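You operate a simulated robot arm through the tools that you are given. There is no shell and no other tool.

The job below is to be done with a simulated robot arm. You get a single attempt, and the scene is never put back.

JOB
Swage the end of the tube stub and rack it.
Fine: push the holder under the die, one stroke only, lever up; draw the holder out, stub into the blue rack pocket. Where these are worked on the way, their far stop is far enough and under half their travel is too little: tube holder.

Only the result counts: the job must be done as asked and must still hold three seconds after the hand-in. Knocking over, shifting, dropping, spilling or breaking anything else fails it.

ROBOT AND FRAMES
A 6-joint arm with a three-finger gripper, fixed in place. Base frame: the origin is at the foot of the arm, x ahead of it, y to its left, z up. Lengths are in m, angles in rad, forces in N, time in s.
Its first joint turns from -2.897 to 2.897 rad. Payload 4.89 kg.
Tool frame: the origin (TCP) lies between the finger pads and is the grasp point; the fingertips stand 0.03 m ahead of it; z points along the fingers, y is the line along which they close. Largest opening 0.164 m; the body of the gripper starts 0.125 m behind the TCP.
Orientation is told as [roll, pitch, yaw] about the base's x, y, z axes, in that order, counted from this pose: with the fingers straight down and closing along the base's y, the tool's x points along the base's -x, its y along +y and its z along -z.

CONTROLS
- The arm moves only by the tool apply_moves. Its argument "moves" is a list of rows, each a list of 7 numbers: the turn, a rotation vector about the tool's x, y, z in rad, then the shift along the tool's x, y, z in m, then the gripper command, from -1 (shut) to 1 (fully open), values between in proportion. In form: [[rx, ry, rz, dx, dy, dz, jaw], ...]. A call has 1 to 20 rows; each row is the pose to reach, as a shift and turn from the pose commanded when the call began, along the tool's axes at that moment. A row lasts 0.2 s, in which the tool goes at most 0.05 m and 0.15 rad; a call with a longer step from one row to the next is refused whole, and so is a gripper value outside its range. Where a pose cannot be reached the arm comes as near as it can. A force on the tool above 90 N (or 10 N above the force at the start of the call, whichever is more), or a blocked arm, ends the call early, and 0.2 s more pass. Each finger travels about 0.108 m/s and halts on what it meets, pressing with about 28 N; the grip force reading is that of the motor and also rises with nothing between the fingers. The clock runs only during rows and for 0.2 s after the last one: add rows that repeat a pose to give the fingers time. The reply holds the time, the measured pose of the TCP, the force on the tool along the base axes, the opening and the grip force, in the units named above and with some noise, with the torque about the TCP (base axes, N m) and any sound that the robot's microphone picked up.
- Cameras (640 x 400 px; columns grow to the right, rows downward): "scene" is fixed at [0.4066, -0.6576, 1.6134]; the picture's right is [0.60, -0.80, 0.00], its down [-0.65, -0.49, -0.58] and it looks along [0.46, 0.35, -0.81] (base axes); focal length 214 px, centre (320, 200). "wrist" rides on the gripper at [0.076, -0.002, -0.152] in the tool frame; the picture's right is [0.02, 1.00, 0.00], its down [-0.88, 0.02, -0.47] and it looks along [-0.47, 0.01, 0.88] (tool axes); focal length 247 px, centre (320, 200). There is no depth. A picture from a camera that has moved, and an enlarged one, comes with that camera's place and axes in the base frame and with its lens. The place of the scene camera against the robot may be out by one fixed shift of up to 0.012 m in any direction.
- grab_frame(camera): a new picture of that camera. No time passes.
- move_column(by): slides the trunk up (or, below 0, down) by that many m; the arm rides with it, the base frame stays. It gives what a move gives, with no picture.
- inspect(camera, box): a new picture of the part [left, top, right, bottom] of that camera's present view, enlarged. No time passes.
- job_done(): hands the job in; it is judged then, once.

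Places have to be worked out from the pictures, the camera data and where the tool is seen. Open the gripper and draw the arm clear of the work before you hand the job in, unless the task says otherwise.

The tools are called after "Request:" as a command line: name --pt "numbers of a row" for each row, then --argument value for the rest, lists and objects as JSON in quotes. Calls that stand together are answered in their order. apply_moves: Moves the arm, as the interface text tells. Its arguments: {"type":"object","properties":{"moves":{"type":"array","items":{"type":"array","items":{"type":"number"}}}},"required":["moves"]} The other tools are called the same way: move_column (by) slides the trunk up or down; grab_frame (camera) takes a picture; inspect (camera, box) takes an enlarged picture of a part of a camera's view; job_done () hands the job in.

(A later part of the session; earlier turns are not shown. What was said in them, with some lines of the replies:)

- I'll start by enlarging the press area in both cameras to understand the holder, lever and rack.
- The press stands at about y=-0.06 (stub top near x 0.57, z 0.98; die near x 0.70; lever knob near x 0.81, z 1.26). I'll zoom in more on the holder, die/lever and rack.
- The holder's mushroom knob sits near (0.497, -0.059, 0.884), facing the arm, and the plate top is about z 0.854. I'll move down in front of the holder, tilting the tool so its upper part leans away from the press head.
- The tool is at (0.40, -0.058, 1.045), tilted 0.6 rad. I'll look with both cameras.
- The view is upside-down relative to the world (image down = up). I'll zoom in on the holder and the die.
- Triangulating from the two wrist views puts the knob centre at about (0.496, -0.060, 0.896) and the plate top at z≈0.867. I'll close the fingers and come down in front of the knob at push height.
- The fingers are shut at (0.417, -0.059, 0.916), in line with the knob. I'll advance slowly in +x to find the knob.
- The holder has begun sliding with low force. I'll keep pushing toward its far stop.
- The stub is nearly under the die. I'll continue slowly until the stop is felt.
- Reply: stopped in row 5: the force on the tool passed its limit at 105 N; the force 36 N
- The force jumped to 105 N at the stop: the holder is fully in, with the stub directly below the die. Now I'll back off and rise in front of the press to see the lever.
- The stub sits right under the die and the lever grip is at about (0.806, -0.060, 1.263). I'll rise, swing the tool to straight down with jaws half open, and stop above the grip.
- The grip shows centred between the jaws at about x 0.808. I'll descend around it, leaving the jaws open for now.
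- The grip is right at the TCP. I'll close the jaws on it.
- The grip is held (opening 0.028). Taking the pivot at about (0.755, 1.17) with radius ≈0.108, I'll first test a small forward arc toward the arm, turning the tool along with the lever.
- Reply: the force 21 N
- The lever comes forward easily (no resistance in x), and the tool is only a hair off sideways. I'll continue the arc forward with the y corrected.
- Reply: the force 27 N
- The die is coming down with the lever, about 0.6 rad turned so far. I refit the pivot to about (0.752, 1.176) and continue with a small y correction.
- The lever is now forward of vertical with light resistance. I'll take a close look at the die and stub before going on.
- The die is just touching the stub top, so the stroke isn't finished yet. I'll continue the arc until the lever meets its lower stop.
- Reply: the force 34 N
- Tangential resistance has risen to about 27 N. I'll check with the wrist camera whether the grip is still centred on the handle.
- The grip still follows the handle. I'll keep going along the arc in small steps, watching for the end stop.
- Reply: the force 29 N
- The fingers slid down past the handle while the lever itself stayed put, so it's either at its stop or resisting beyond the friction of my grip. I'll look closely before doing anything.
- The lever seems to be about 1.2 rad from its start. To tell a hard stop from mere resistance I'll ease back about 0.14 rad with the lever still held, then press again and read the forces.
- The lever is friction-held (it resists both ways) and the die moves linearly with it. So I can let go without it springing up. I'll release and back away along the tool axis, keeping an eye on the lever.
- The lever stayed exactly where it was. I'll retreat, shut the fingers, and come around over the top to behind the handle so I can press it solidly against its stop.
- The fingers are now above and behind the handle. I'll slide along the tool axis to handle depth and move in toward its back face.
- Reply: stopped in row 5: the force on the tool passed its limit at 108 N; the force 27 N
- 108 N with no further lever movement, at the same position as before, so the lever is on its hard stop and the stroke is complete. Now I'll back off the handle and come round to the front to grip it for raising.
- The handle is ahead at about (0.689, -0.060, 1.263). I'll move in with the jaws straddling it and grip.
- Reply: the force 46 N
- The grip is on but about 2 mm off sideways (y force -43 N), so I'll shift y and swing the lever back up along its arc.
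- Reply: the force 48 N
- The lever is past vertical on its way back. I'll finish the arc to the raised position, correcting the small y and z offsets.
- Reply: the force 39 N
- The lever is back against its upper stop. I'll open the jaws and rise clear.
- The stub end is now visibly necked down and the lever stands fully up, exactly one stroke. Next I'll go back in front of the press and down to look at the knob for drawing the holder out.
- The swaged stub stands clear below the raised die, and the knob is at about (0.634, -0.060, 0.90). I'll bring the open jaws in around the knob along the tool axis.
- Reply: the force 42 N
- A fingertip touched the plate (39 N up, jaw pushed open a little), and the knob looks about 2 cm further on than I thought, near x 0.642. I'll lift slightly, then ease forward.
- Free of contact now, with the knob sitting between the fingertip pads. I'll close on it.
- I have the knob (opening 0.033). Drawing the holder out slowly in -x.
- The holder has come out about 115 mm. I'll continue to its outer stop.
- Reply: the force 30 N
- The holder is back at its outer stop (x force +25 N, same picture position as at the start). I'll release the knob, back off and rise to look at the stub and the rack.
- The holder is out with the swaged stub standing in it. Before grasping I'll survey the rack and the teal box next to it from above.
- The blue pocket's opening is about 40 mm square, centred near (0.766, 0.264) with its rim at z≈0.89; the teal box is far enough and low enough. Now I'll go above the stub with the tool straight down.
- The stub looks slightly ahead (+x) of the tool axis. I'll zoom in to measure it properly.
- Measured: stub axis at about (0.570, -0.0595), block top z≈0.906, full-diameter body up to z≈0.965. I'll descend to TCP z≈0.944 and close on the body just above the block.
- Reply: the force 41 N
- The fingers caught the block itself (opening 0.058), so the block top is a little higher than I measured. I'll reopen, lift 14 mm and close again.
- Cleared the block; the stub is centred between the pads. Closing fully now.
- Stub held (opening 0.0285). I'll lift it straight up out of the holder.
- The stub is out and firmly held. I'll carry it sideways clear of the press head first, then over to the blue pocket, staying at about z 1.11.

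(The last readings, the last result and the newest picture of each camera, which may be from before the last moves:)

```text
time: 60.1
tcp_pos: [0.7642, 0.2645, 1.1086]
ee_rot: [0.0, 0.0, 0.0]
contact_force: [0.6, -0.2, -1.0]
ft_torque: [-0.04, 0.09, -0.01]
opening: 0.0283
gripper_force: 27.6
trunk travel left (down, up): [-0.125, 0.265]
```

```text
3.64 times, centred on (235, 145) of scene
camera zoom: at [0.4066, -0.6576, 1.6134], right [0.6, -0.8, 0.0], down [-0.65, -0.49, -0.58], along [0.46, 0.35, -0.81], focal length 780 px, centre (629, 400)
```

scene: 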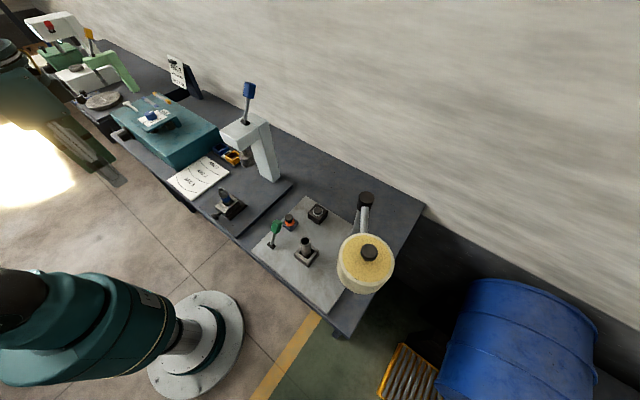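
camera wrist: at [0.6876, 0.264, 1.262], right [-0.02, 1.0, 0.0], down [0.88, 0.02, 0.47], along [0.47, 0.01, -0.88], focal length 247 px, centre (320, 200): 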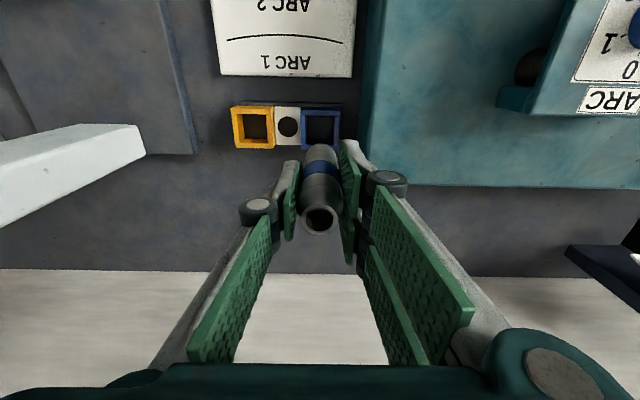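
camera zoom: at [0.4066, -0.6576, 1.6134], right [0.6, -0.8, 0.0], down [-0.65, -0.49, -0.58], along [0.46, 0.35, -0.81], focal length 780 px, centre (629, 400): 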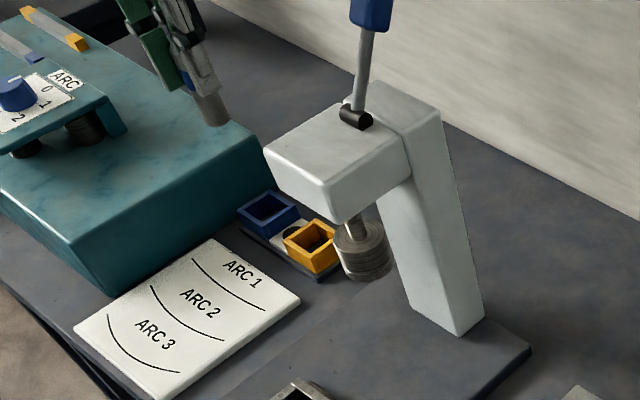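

Now I'll enlarge the wrist view to line the stub up with the blue pocket.

Request:
inspect --camera "wrist" --box '[270, 90, 370, 240]'

Request:
inspect --camera "wrist" --box '[220, 95, 360, 155]'

```text
2.67 times, centred on (320, 165) of wrist
camera zoom: at [0.6876, 0.264, 1.262], right [-0.02, 1.0, 0.0], down [0.88, 0.02, 0.47], along [0.47, 0.01, -0.88], focal length 659 px, centre (320, 293)
```

zoom: 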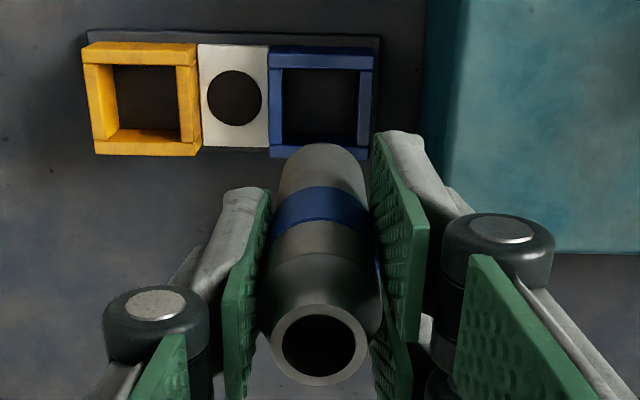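

```text
4.57 times, centred on (290, 125) of wrist
camera zoom: at [0.6876, 0.264, 1.262], right [-0.02, 1.0, 0.0], down [0.88, 0.02, 0.47], along [0.47, 0.01, -0.88], focal length 1129 px, centre (457, 543)
```

zoom: 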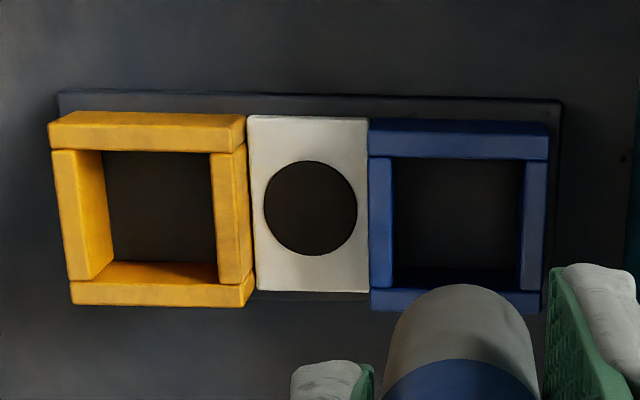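

Sideways alignment is good; the pocket centre lies about 4–5 mm further in +x. I'll correct that and come down until the stub end is just above the rim, then check again.

Request:
apply_moves --pt "0 0 0 -0.0045 0 0.033 -1" --pt "0 0 0 -0.0045 0 0.066 -1" --pt "0 0 0 -0.0045 0 0.098 -1" --pt "0 0 0 -0.0045 0 0.098 -1"

Request:
inspect --camera "wrist" --box '[220, 70, 420, 240]'

Request:
inspect --camera "scene" --box '[200, 100, 270, 170]'

```text
time: 61.1
tcp_pos: [0.7684, 0.2631, 1.0096]
ee_rot: [0.001, 0.001, 0.0]
contact_force: [0.5, 0.5, -1.9]
ft_torque: [-0.06, 0.08, 0.01]
opening: 0.0284
gripper_force: 28.1
trunk travel left (down, up): [-0.125, 0.265]
```

```text
2.35 times, centred on (320, 155) of wrist
camera zoom: at [0.6922, 0.2624, 1.1627], right [-0.02, 1.0, 0.0], down [0.88, 0.02, 0.47], along [0.47, 0.01, -0.88], focal length 581 px, centre (320, 306)
```

zoom: 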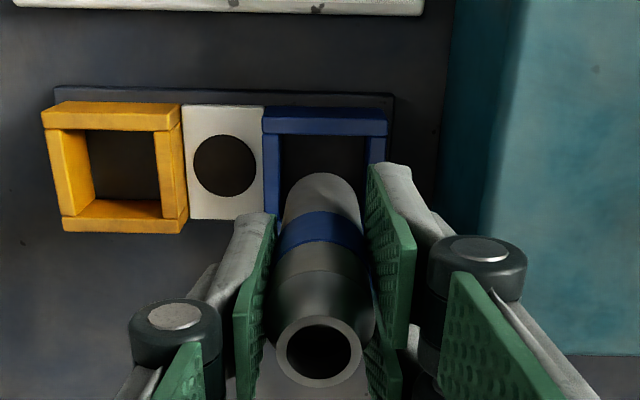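

```text
5.71 times, centred on (235, 135) of scene
camera zoom: at [0.4066, -0.6576, 1.6134], right [0.6, -0.8, 0.0], down [-0.65, -0.49, -0.58], along [0.46, 0.35, -0.81], focal length 1226 px, centre (806, 571)
```

zoom: 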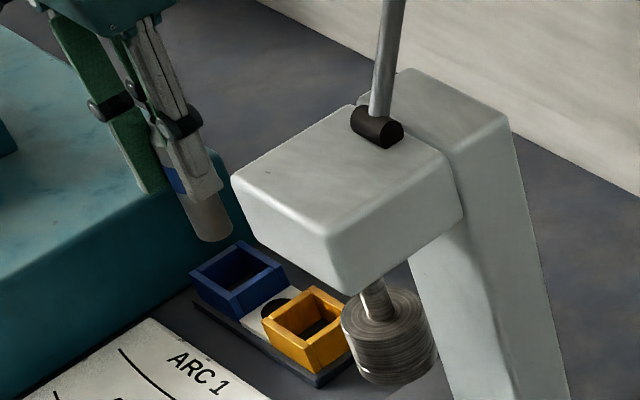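

The stub end is about 4 cm above the rim, x is aligned, and the pocket centre is about 2 mm further in +y. I'll correct y and descend to just above the rim for a last check.

Request:
apply_moves --pt "0 0 0 0 0.002 0.01 -1" --pt "0 0 0 0 0.002 0.03 -1" --pt "0 0 0 0 0.002 0.03 -1"

Request:
inspect --camera "wrist" --box '[220, 70, 420, 240]'

Request:
inspect --camera "scene" --box '[205, 115, 255, 165]'

```text
time: 61.9
tcp_pos: [0.7671, 0.2655, 0.9809]
ee_rot: [0.001, 0.0, 0.001]
contact_force: [0.2, -0.7, -1.3]
ft_torque: [-0.02, 0.03, -0.02]
opening: 0.0284
gripper_force: 28.2
trunk travel left (down, up): [-0.125, 0.265]
```

```text
2.35 times, centred on (320, 155) of wrist
camera zoom: at [0.692, 0.2647, 1.1338], right [-0.02, 1.0, 0.0], down [0.88, 0.02, 0.47], along [0.47, 0.01, -0.88], focal length 581 px, centre (320, 306)
```

zoom: 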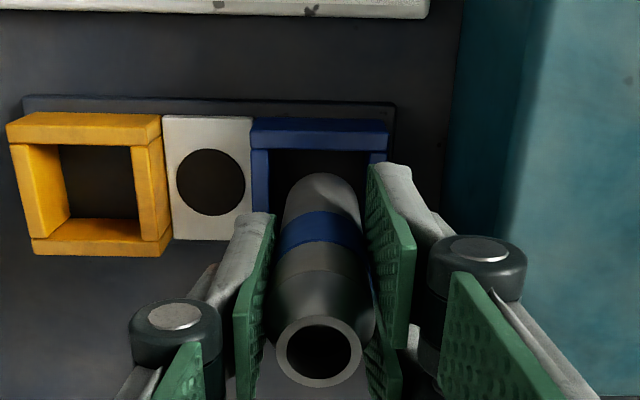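

```text
8.00 times, centred on (230, 140) of scene
camera zoom: at [0.4066, -0.6576, 1.6134], right [0.6, -0.8, 0.0], down [-0.65, -0.49, -0.58], along [0.46, 0.35, -0.81], focal length 1716 px, centre (1040, 680)
```

zoom: 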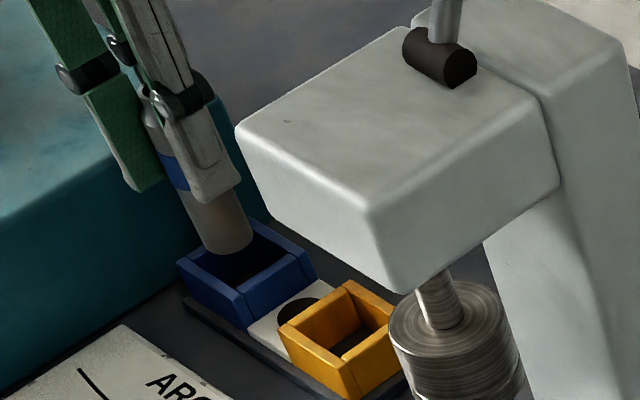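

Aligned within about a millimetre in both directions. I'll lower the stub into the pocket in small steps.

Request:
apply_moves --pt "0 0 0 0 0 0.008 -1" --pt "0 0 0 0 0 0.016 -1" --pt "0 0 0 0 0 0.024 -1" --pt "0 0 0 0 0 0.024 -1"

Request:
inspect --camera "scene" --box '[205, 115, 255, 165]'

Request:
inspect --camera "wrist" --box '[220, 70, 420, 240]'

```text
time: 62.9
tcp_pos: [0.7685, 0.2656, 0.9577]
ee_rot: [-0.001, 0.0, 0.0]
contact_force: [-0.1, -0.6, -0.3]
ft_torque: [-0.02, -0.01, 0.02]
opening: 0.0284
gripper_force: 27.7
trunk travel left (down, up): [-0.125, 0.265]
```

```text
8.00 times, centred on (230, 140) of scene
camera zoom: at [0.4066, -0.6576, 1.6134], right [0.6, -0.8, 0.0], down [-0.65, -0.49, -0.58], along [0.46, 0.35, -0.81], focal length 1716 px, centre (1040, 680)
```

zoom: 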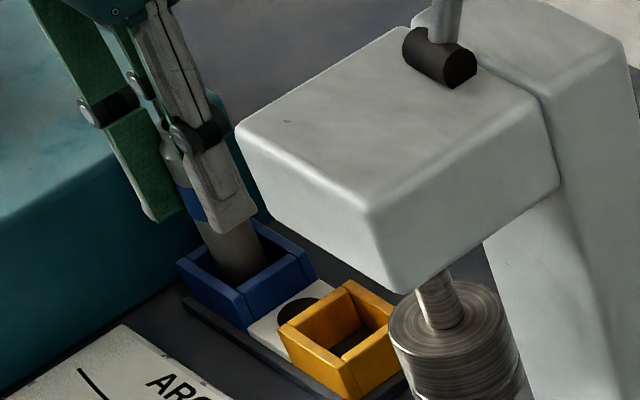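

```text
2.35 times, centred on (320, 155) of wrist
camera zoom: at [0.693, 0.2642, 1.1105], right [-0.02, 1.0, 0.0], down [0.88, 0.02, 0.47], along [0.47, 0.01, -0.88], focal length 581 px, centre (320, 306)
```

zoom: 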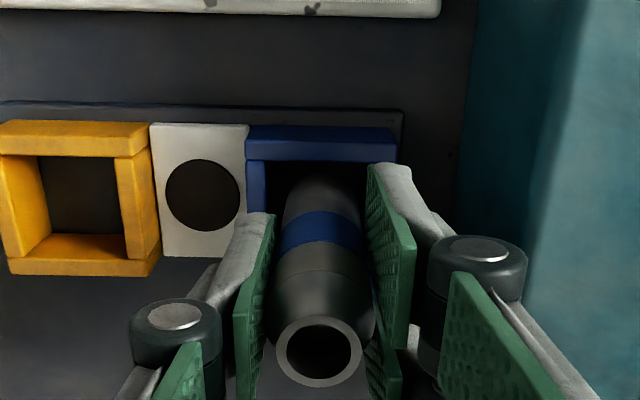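

The stub has entered the pocket without contact. Lowering in 3 mm steps to find the floor.

Request:
apply_moves --pt "0 0 0 0 0 0.003 -1" --pt "0 0 0 0 0 0.006 -1" --pt "0 0 0 0 0 0.006 -1"

```text
time: 63.7
tcp_pos: [0.7694, 0.265, 0.9526]
ee_rot: [-0.001, -0.001, 0.0]
contact_force: [0.0, 0.6, -1.3]
ft_torque: [0.02, 0.02, -0.04]
opening: 0.0281
gripper_force: 28.1
trunk travel left (down, up): [-0.125, 0.265]
```

No contact yet at TCP z 0.953. I'll keep going a few millimetres more.

Request:
apply_moves --pt "0 0 0 0 0 0.002 -1" --pt "0 0 0 0 0 0.004 -1" --pt "0 0 0 0 0 0.004 -1"

```text
time: 64.5
tcp_pos: [0.7683, 0.2655, 0.9474]
ee_rot: [0.001, 0.0, 0.0]
contact_force: [0.7, 0.4, -1.4]
ft_torque: [-0.03, 0.0, 0.01]
opening: 0.0282
gripper_force: 27.7
trunk travel left (down, up): [-0.125, 0.265]
```

Still free. Another 4 mm.

Request:
apply_moves --pt "0 0 0 0 0 0.002 -1" --pt "0 0 0 0 0 0.004 -1" --pt "0 0 0 0 0 0.004 -1"

Request:
inspect --camera "scene" --box '[205, 115, 255, 165]'

Request:
inspect --camera "wrist" --box '[220, 70, 420, 240]'

```text
time: 65.3
tcp_pos: [0.7692, 0.265, 0.943]
ee_rot: [0.0, 0.0, 0.0]
contact_force: [0.4, 0.4, -1.5]
ft_torque: [0.0, -0.02, -0.03]
opening: 0.0284
gripper_force: 28.0
trunk travel left (down, up): [-0.125, 0.265]
```

```text
8.00 times, centred on (230, 140) of scene
camera zoom: at [0.4066, -0.6576, 1.6134], right [0.6, -0.8, 0.0], down [-0.65, -0.49, -0.58], along [0.46, 0.35, -0.81], focal length 1716 px, centre (1040, 680)
```

zoom: 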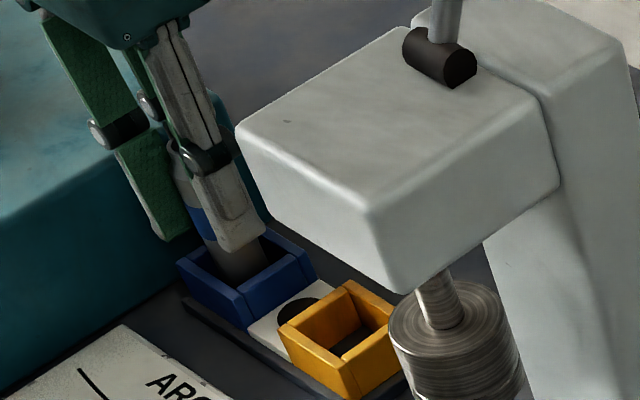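

```text
2.35 times, centred on (320, 155) of wrist
camera zoom: at [0.6928, 0.2644, 1.0958], right [-0.02, 1.0, 0.0], down [0.88, 0.02, 0.47], along [0.47, 0.01, -0.88], focal length 581 px, centre (320, 306)
```

zoom: 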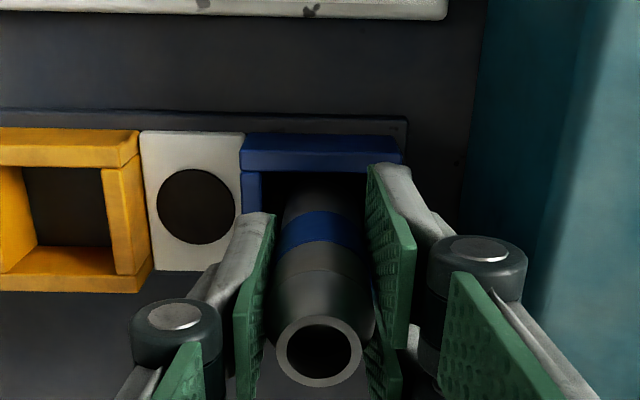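

Fingertips are still about 2 cm above the pocket rim, so there's room. Continuing down to find the floor.

Request:
apply_moves --pt "0 0 0 0 0 0.002 -1" --pt "0 0 0 0 0 0.004 -1" --pt "0 0 0 0 0 0.004 -1"

```text
time: 66.1
tcp_pos: [0.7688, 0.2646, 0.9393]
ee_rot: [0.002, -0.002, 0.0]
contact_force: [0.0, 0.6, -2.4]
ft_torque: [-0.04, -0.02, -0.05]
opening: 0.0284
gripper_force: 28.2
trunk travel left (down, up): [-0.125, 0.265]
```

No floor contact yet at 0.939; another small step.

Request:
apply_moves --pt "0 0 0 0 0 0.002 -1" --pt "0 0 0 0 0 0.004 -1" --pt "0 0 0 0 0 0.004 -1"

Request:
inspect --camera "scene" --box '[205, 115, 255, 165]'

```text
time: 66.9
tcp_pos: [0.7684, 0.2662, 0.9371]
ee_rot: [-0.001, 0.0, 0.0]
contact_force: [3.5, 6.6, 19.1]
ft_torque: [0.26, -0.27, 0.02]
opening: 0.0286
gripper_force: 27.9
trunk travel left (down, up): [-0.125, 0.265]
```

```text
8.00 times, centred on (230, 140) of scene
camera zoom: at [0.4066, -0.6576, 1.6134], right [0.6, -0.8, 0.0], down [-0.65, -0.49, -0.58], along [0.46, 0.35, -0.81], focal length 1716 px, centre (1040, 680)
```

zoom: 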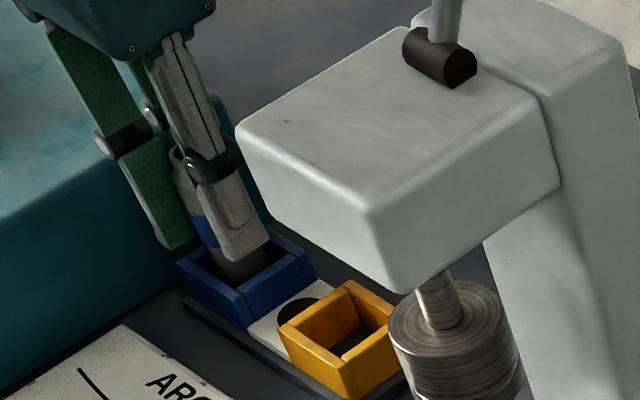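

19 N upward: the stub is standing on the pocket floor. I'll relieve the load by a millimetre, open the jaws gently, and let it settle.

Request:
apply_moves --pt "0 0 0 0 0 -0.0008 -1" --pt "0 0 0 0 0 -0.0008 -0.6" --pt "0 0 0 0 0 -0.0008 -0.45" --pt "0 0 0 0 0 -0.0008 -0.4" --pt "0 0 0 0 0 -0.0008 -0.4"

Request:
inspect --camera "wrist" --box '[220, 70, 420, 240]'

Request:
inspect --camera "scene" --box '[205, 115, 255, 165]'

```text
time: 68.1
tcp_pos: [0.7699, 0.2664, 0.9358]
ee_rot: [0.001, -0.001, 0.001]
contact_force: [0.1, 0.5, 0.0]
ft_torque: [-0.01, -0.01, -0.03]
opening: 0.0492
gripper_force: 0.1
trunk travel left (down, up): [-0.125, 0.265]
```

```text
2.35 times, centred on (320, 155) of wrist
camera zoom: at [0.693, 0.2638, 1.0888], right [-0.02, 1.0, 0.0], down [0.88, 0.02, 0.47], along [0.47, 0.01, -0.88], focal length 581 px, centre (320, 306)
```

zoom: 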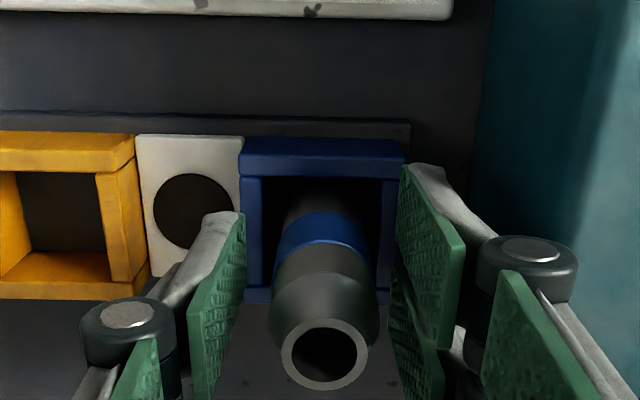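

```text
8.00 times, centred on (230, 140) of scene
camera zoom: at [0.4066, -0.6576, 1.6134], right [0.6, -0.8, 0.0], down [-0.65, -0.49, -0.58], along [0.46, 0.35, -0.81], focal length 1716 px, centre (1040, 680)
```

zoom: 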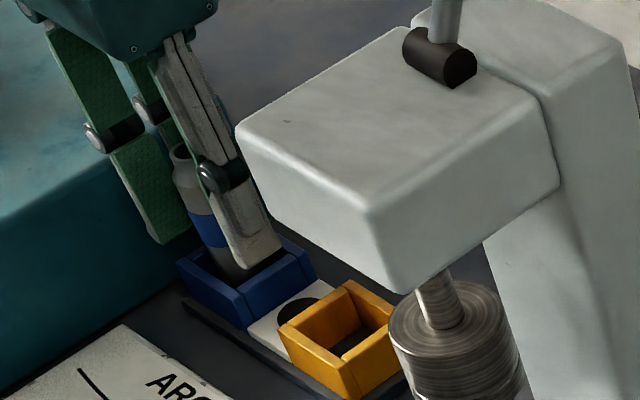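

Released, and the stub stands in the blue pocket with clearance on both sides. I'll rise straight up.

Request:
apply_moves --pt "0 0 0 0 0 -0.015 -0.4" --pt "0 0 0 0 0 -0.035 -0.4" --pt "0 0 0 0 0 -0.06 -0.4" --pt "0 0 0 0 0 -0.09 -0.4" --pt "0 0 0 0 0 -0.13 -0.4" --pt "0 0 0 0 0 -0.17 -0.4" --pt "0 0 0 0 0 -0.21 -0.4" --pt "0 0 0 0 0 -0.25 -0.4" --pt "0 0 0 0 0 -0.29 -0.4"

Request:
grab_frame --camera "wrist"

Request:
inspect --camera "scene" --box '[200, 70, 290, 200]'

```text
time: 70.1
tcp_pos: [0.7699, 0.266, 1.227]
ee_rot: [0.0, -0.001, -0.001]
contact_force: [0.7, -0.9, -1.0]
ft_torque: [-0.07, 0.12, 0.0]
opening: 0.0491
gripper_force: 0.2
trunk travel left (down, up): [-0.125, 0.265]
```

```text
taken
camera wrist: at [0.6936, 0.2644, 1.3798], right [-0.02, 1.0, 0.0], down [0.88, 0.02, 0.47], along [0.47, 0.01, -0.88], focal length 247 px, centre (320, 200)
```

wrist: 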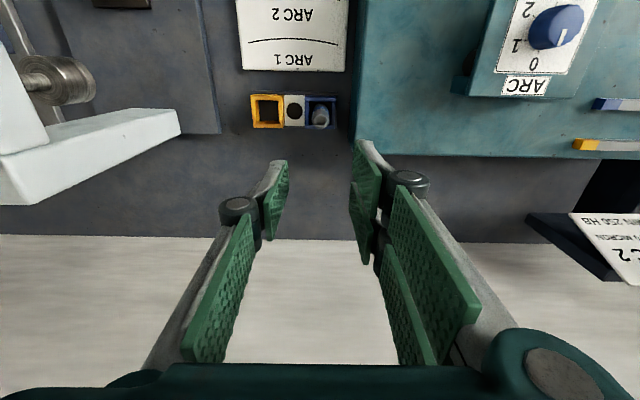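

```text
3.08 times, centred on (245, 135) of scene
camera zoom: at [0.4066, -0.6576, 1.6134], right [0.6, -0.8, 0.0], down [-0.65, -0.49, -0.58], along [0.46, 0.35, -0.81], focal length 660 px, centre (551, 400)
```

zoom: 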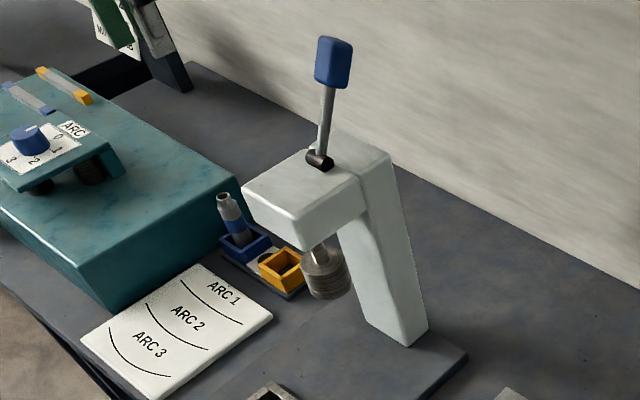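

The swaged stub stands upright in the blue pocket and the lever is up. I'll open the gripper and draw the arm well clear.

Request:
apply_moves --pt "0 0 0 0 0 -0.045 0" --pt "0 0 0 0 0 -0.09 1" --pt "0 0 0 0.02 0 -0.13 1" --pt "0 0 0 0.06 -0.005 -0.15 1" --pt "0 0 0 0.1 -0.02 -0.16 1" --pt "0 0 0 0.14 -0.04 -0.16 1" --pt "0 0 0 0.18 -0.06 -0.16 1" --pt "0 0 0 0.22 -0.08 -0.16 1" --pt "0 0 0 0.26 -0.1 -0.16 1" --pt "0 0 0 0.3 -0.12 -0.16 1" --pt "0 0 0 0.34 -0.14 -0.16 1"

Request:
grab_frame --camera "wrist"

Request:
grab_frame --camera "scene"

Request:
inspect --camera "scene" --box '[180, 70, 300, 240]'

Request:
inspect --camera "scene" --box '[205, 115, 255, 165]'

```text
time: 72.5
tcp_pos: [0.4301, 0.1263, 1.3838]
ee_rot: [0.0, 0.0, -0.001]
contact_force: [2.6, 0.7, -0.4]
ft_torque: [-0.14, 0.36, 0.0]
opening: 0.1639
gripper_force: 0.1
trunk travel left (down, up): [-0.125, 0.265]
```

```text
taken
camera wrist: at [0.3538, 0.1249, 1.537], right [-0.02, 1.0, 0.0], down [0.88, 0.02, 0.47], along [0.47, 0.01, -0.88], focal length 247 px, centre (320, 200)
```

wrist: 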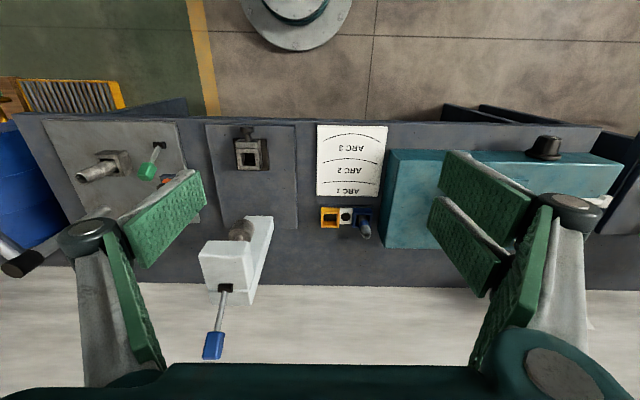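

```text
taken
```

scene: 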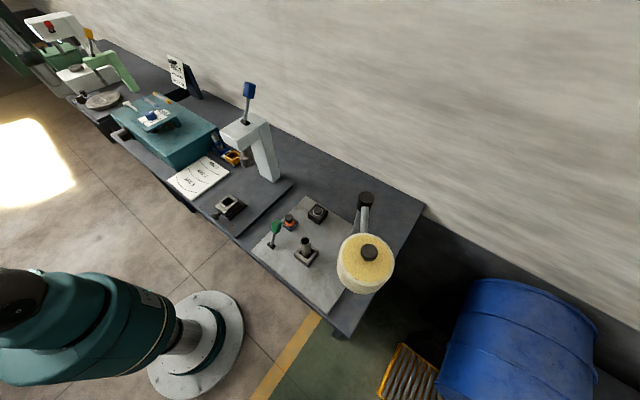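

```text
2.35 times, centred on (240, 155) of scene
camera zoom: at [0.4066, -0.6576, 1.6134], right [0.6, -0.8, 0.0], down [-0.65, -0.49, -0.58], along [0.46, 0.35, -0.81], focal length 505 px, centre (508, 306)
```

zoom: 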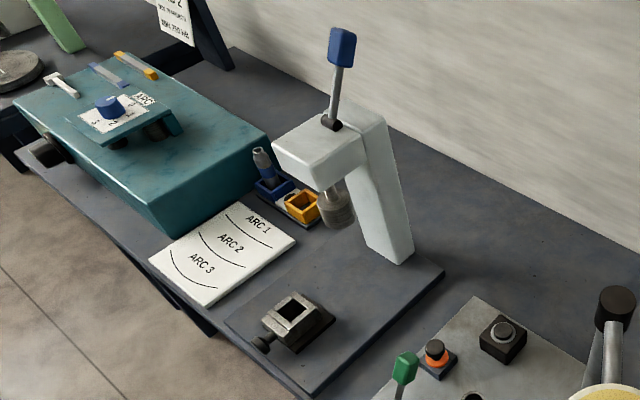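

```text
8.00 times, centred on (230, 140) of scene
camera zoom: at [0.4066, -0.6576, 1.6134], right [0.6, -0.8, 0.0], down [-0.65, -0.49, -0.58], along [0.46, 0.35, -0.81], focal length 1716 px, centre (1040, 680)
```

zoom: 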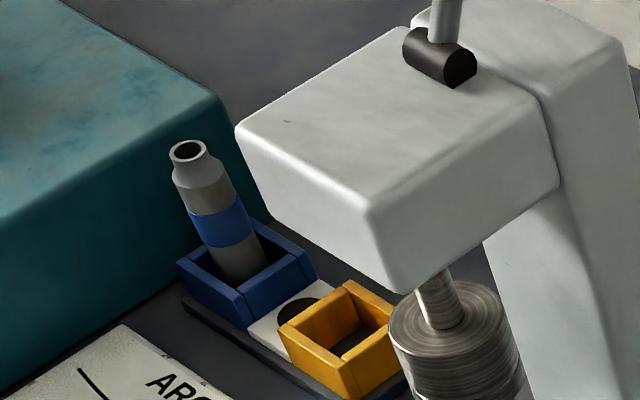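

Everything is as asked: the stub is swaged once and standing in the blue pocket, the lever is at its original raised position, the holder is drawn out to its stop, nothing else has shifted, and the arm is clear with the gripper open. Handing in.

Request:
job_done

```text
The job is handed in.
```

The tube stub is swaged and standing upright in the blue rack pocket. I've handed the job in but haven't had the verdict.

- **Stroke:** I pushed the holder under the die to its far stop and pulled the lever down once to its stop. Partway through, my grip slipped. I eased the lever back about 0.14 rad and pressed it down again from behind to confirm it was fully down. It never went back up in between, so I count that as one stroke.
- **Swage:** With the die lifted, the stub end was clearly necked down.
- **Lever:** It is back against its upper stop, where it started.
- **Holder:** It is drawn out to its outer stop.
- **Contacts on the way:** A fingertip touched the press plate lightly, and the jaws briefly closed on the holder block before I lifted and took the stub. In the final pictures nothing else had moved.
- **Arm:** The gripper is open and the arm is clear of the work.
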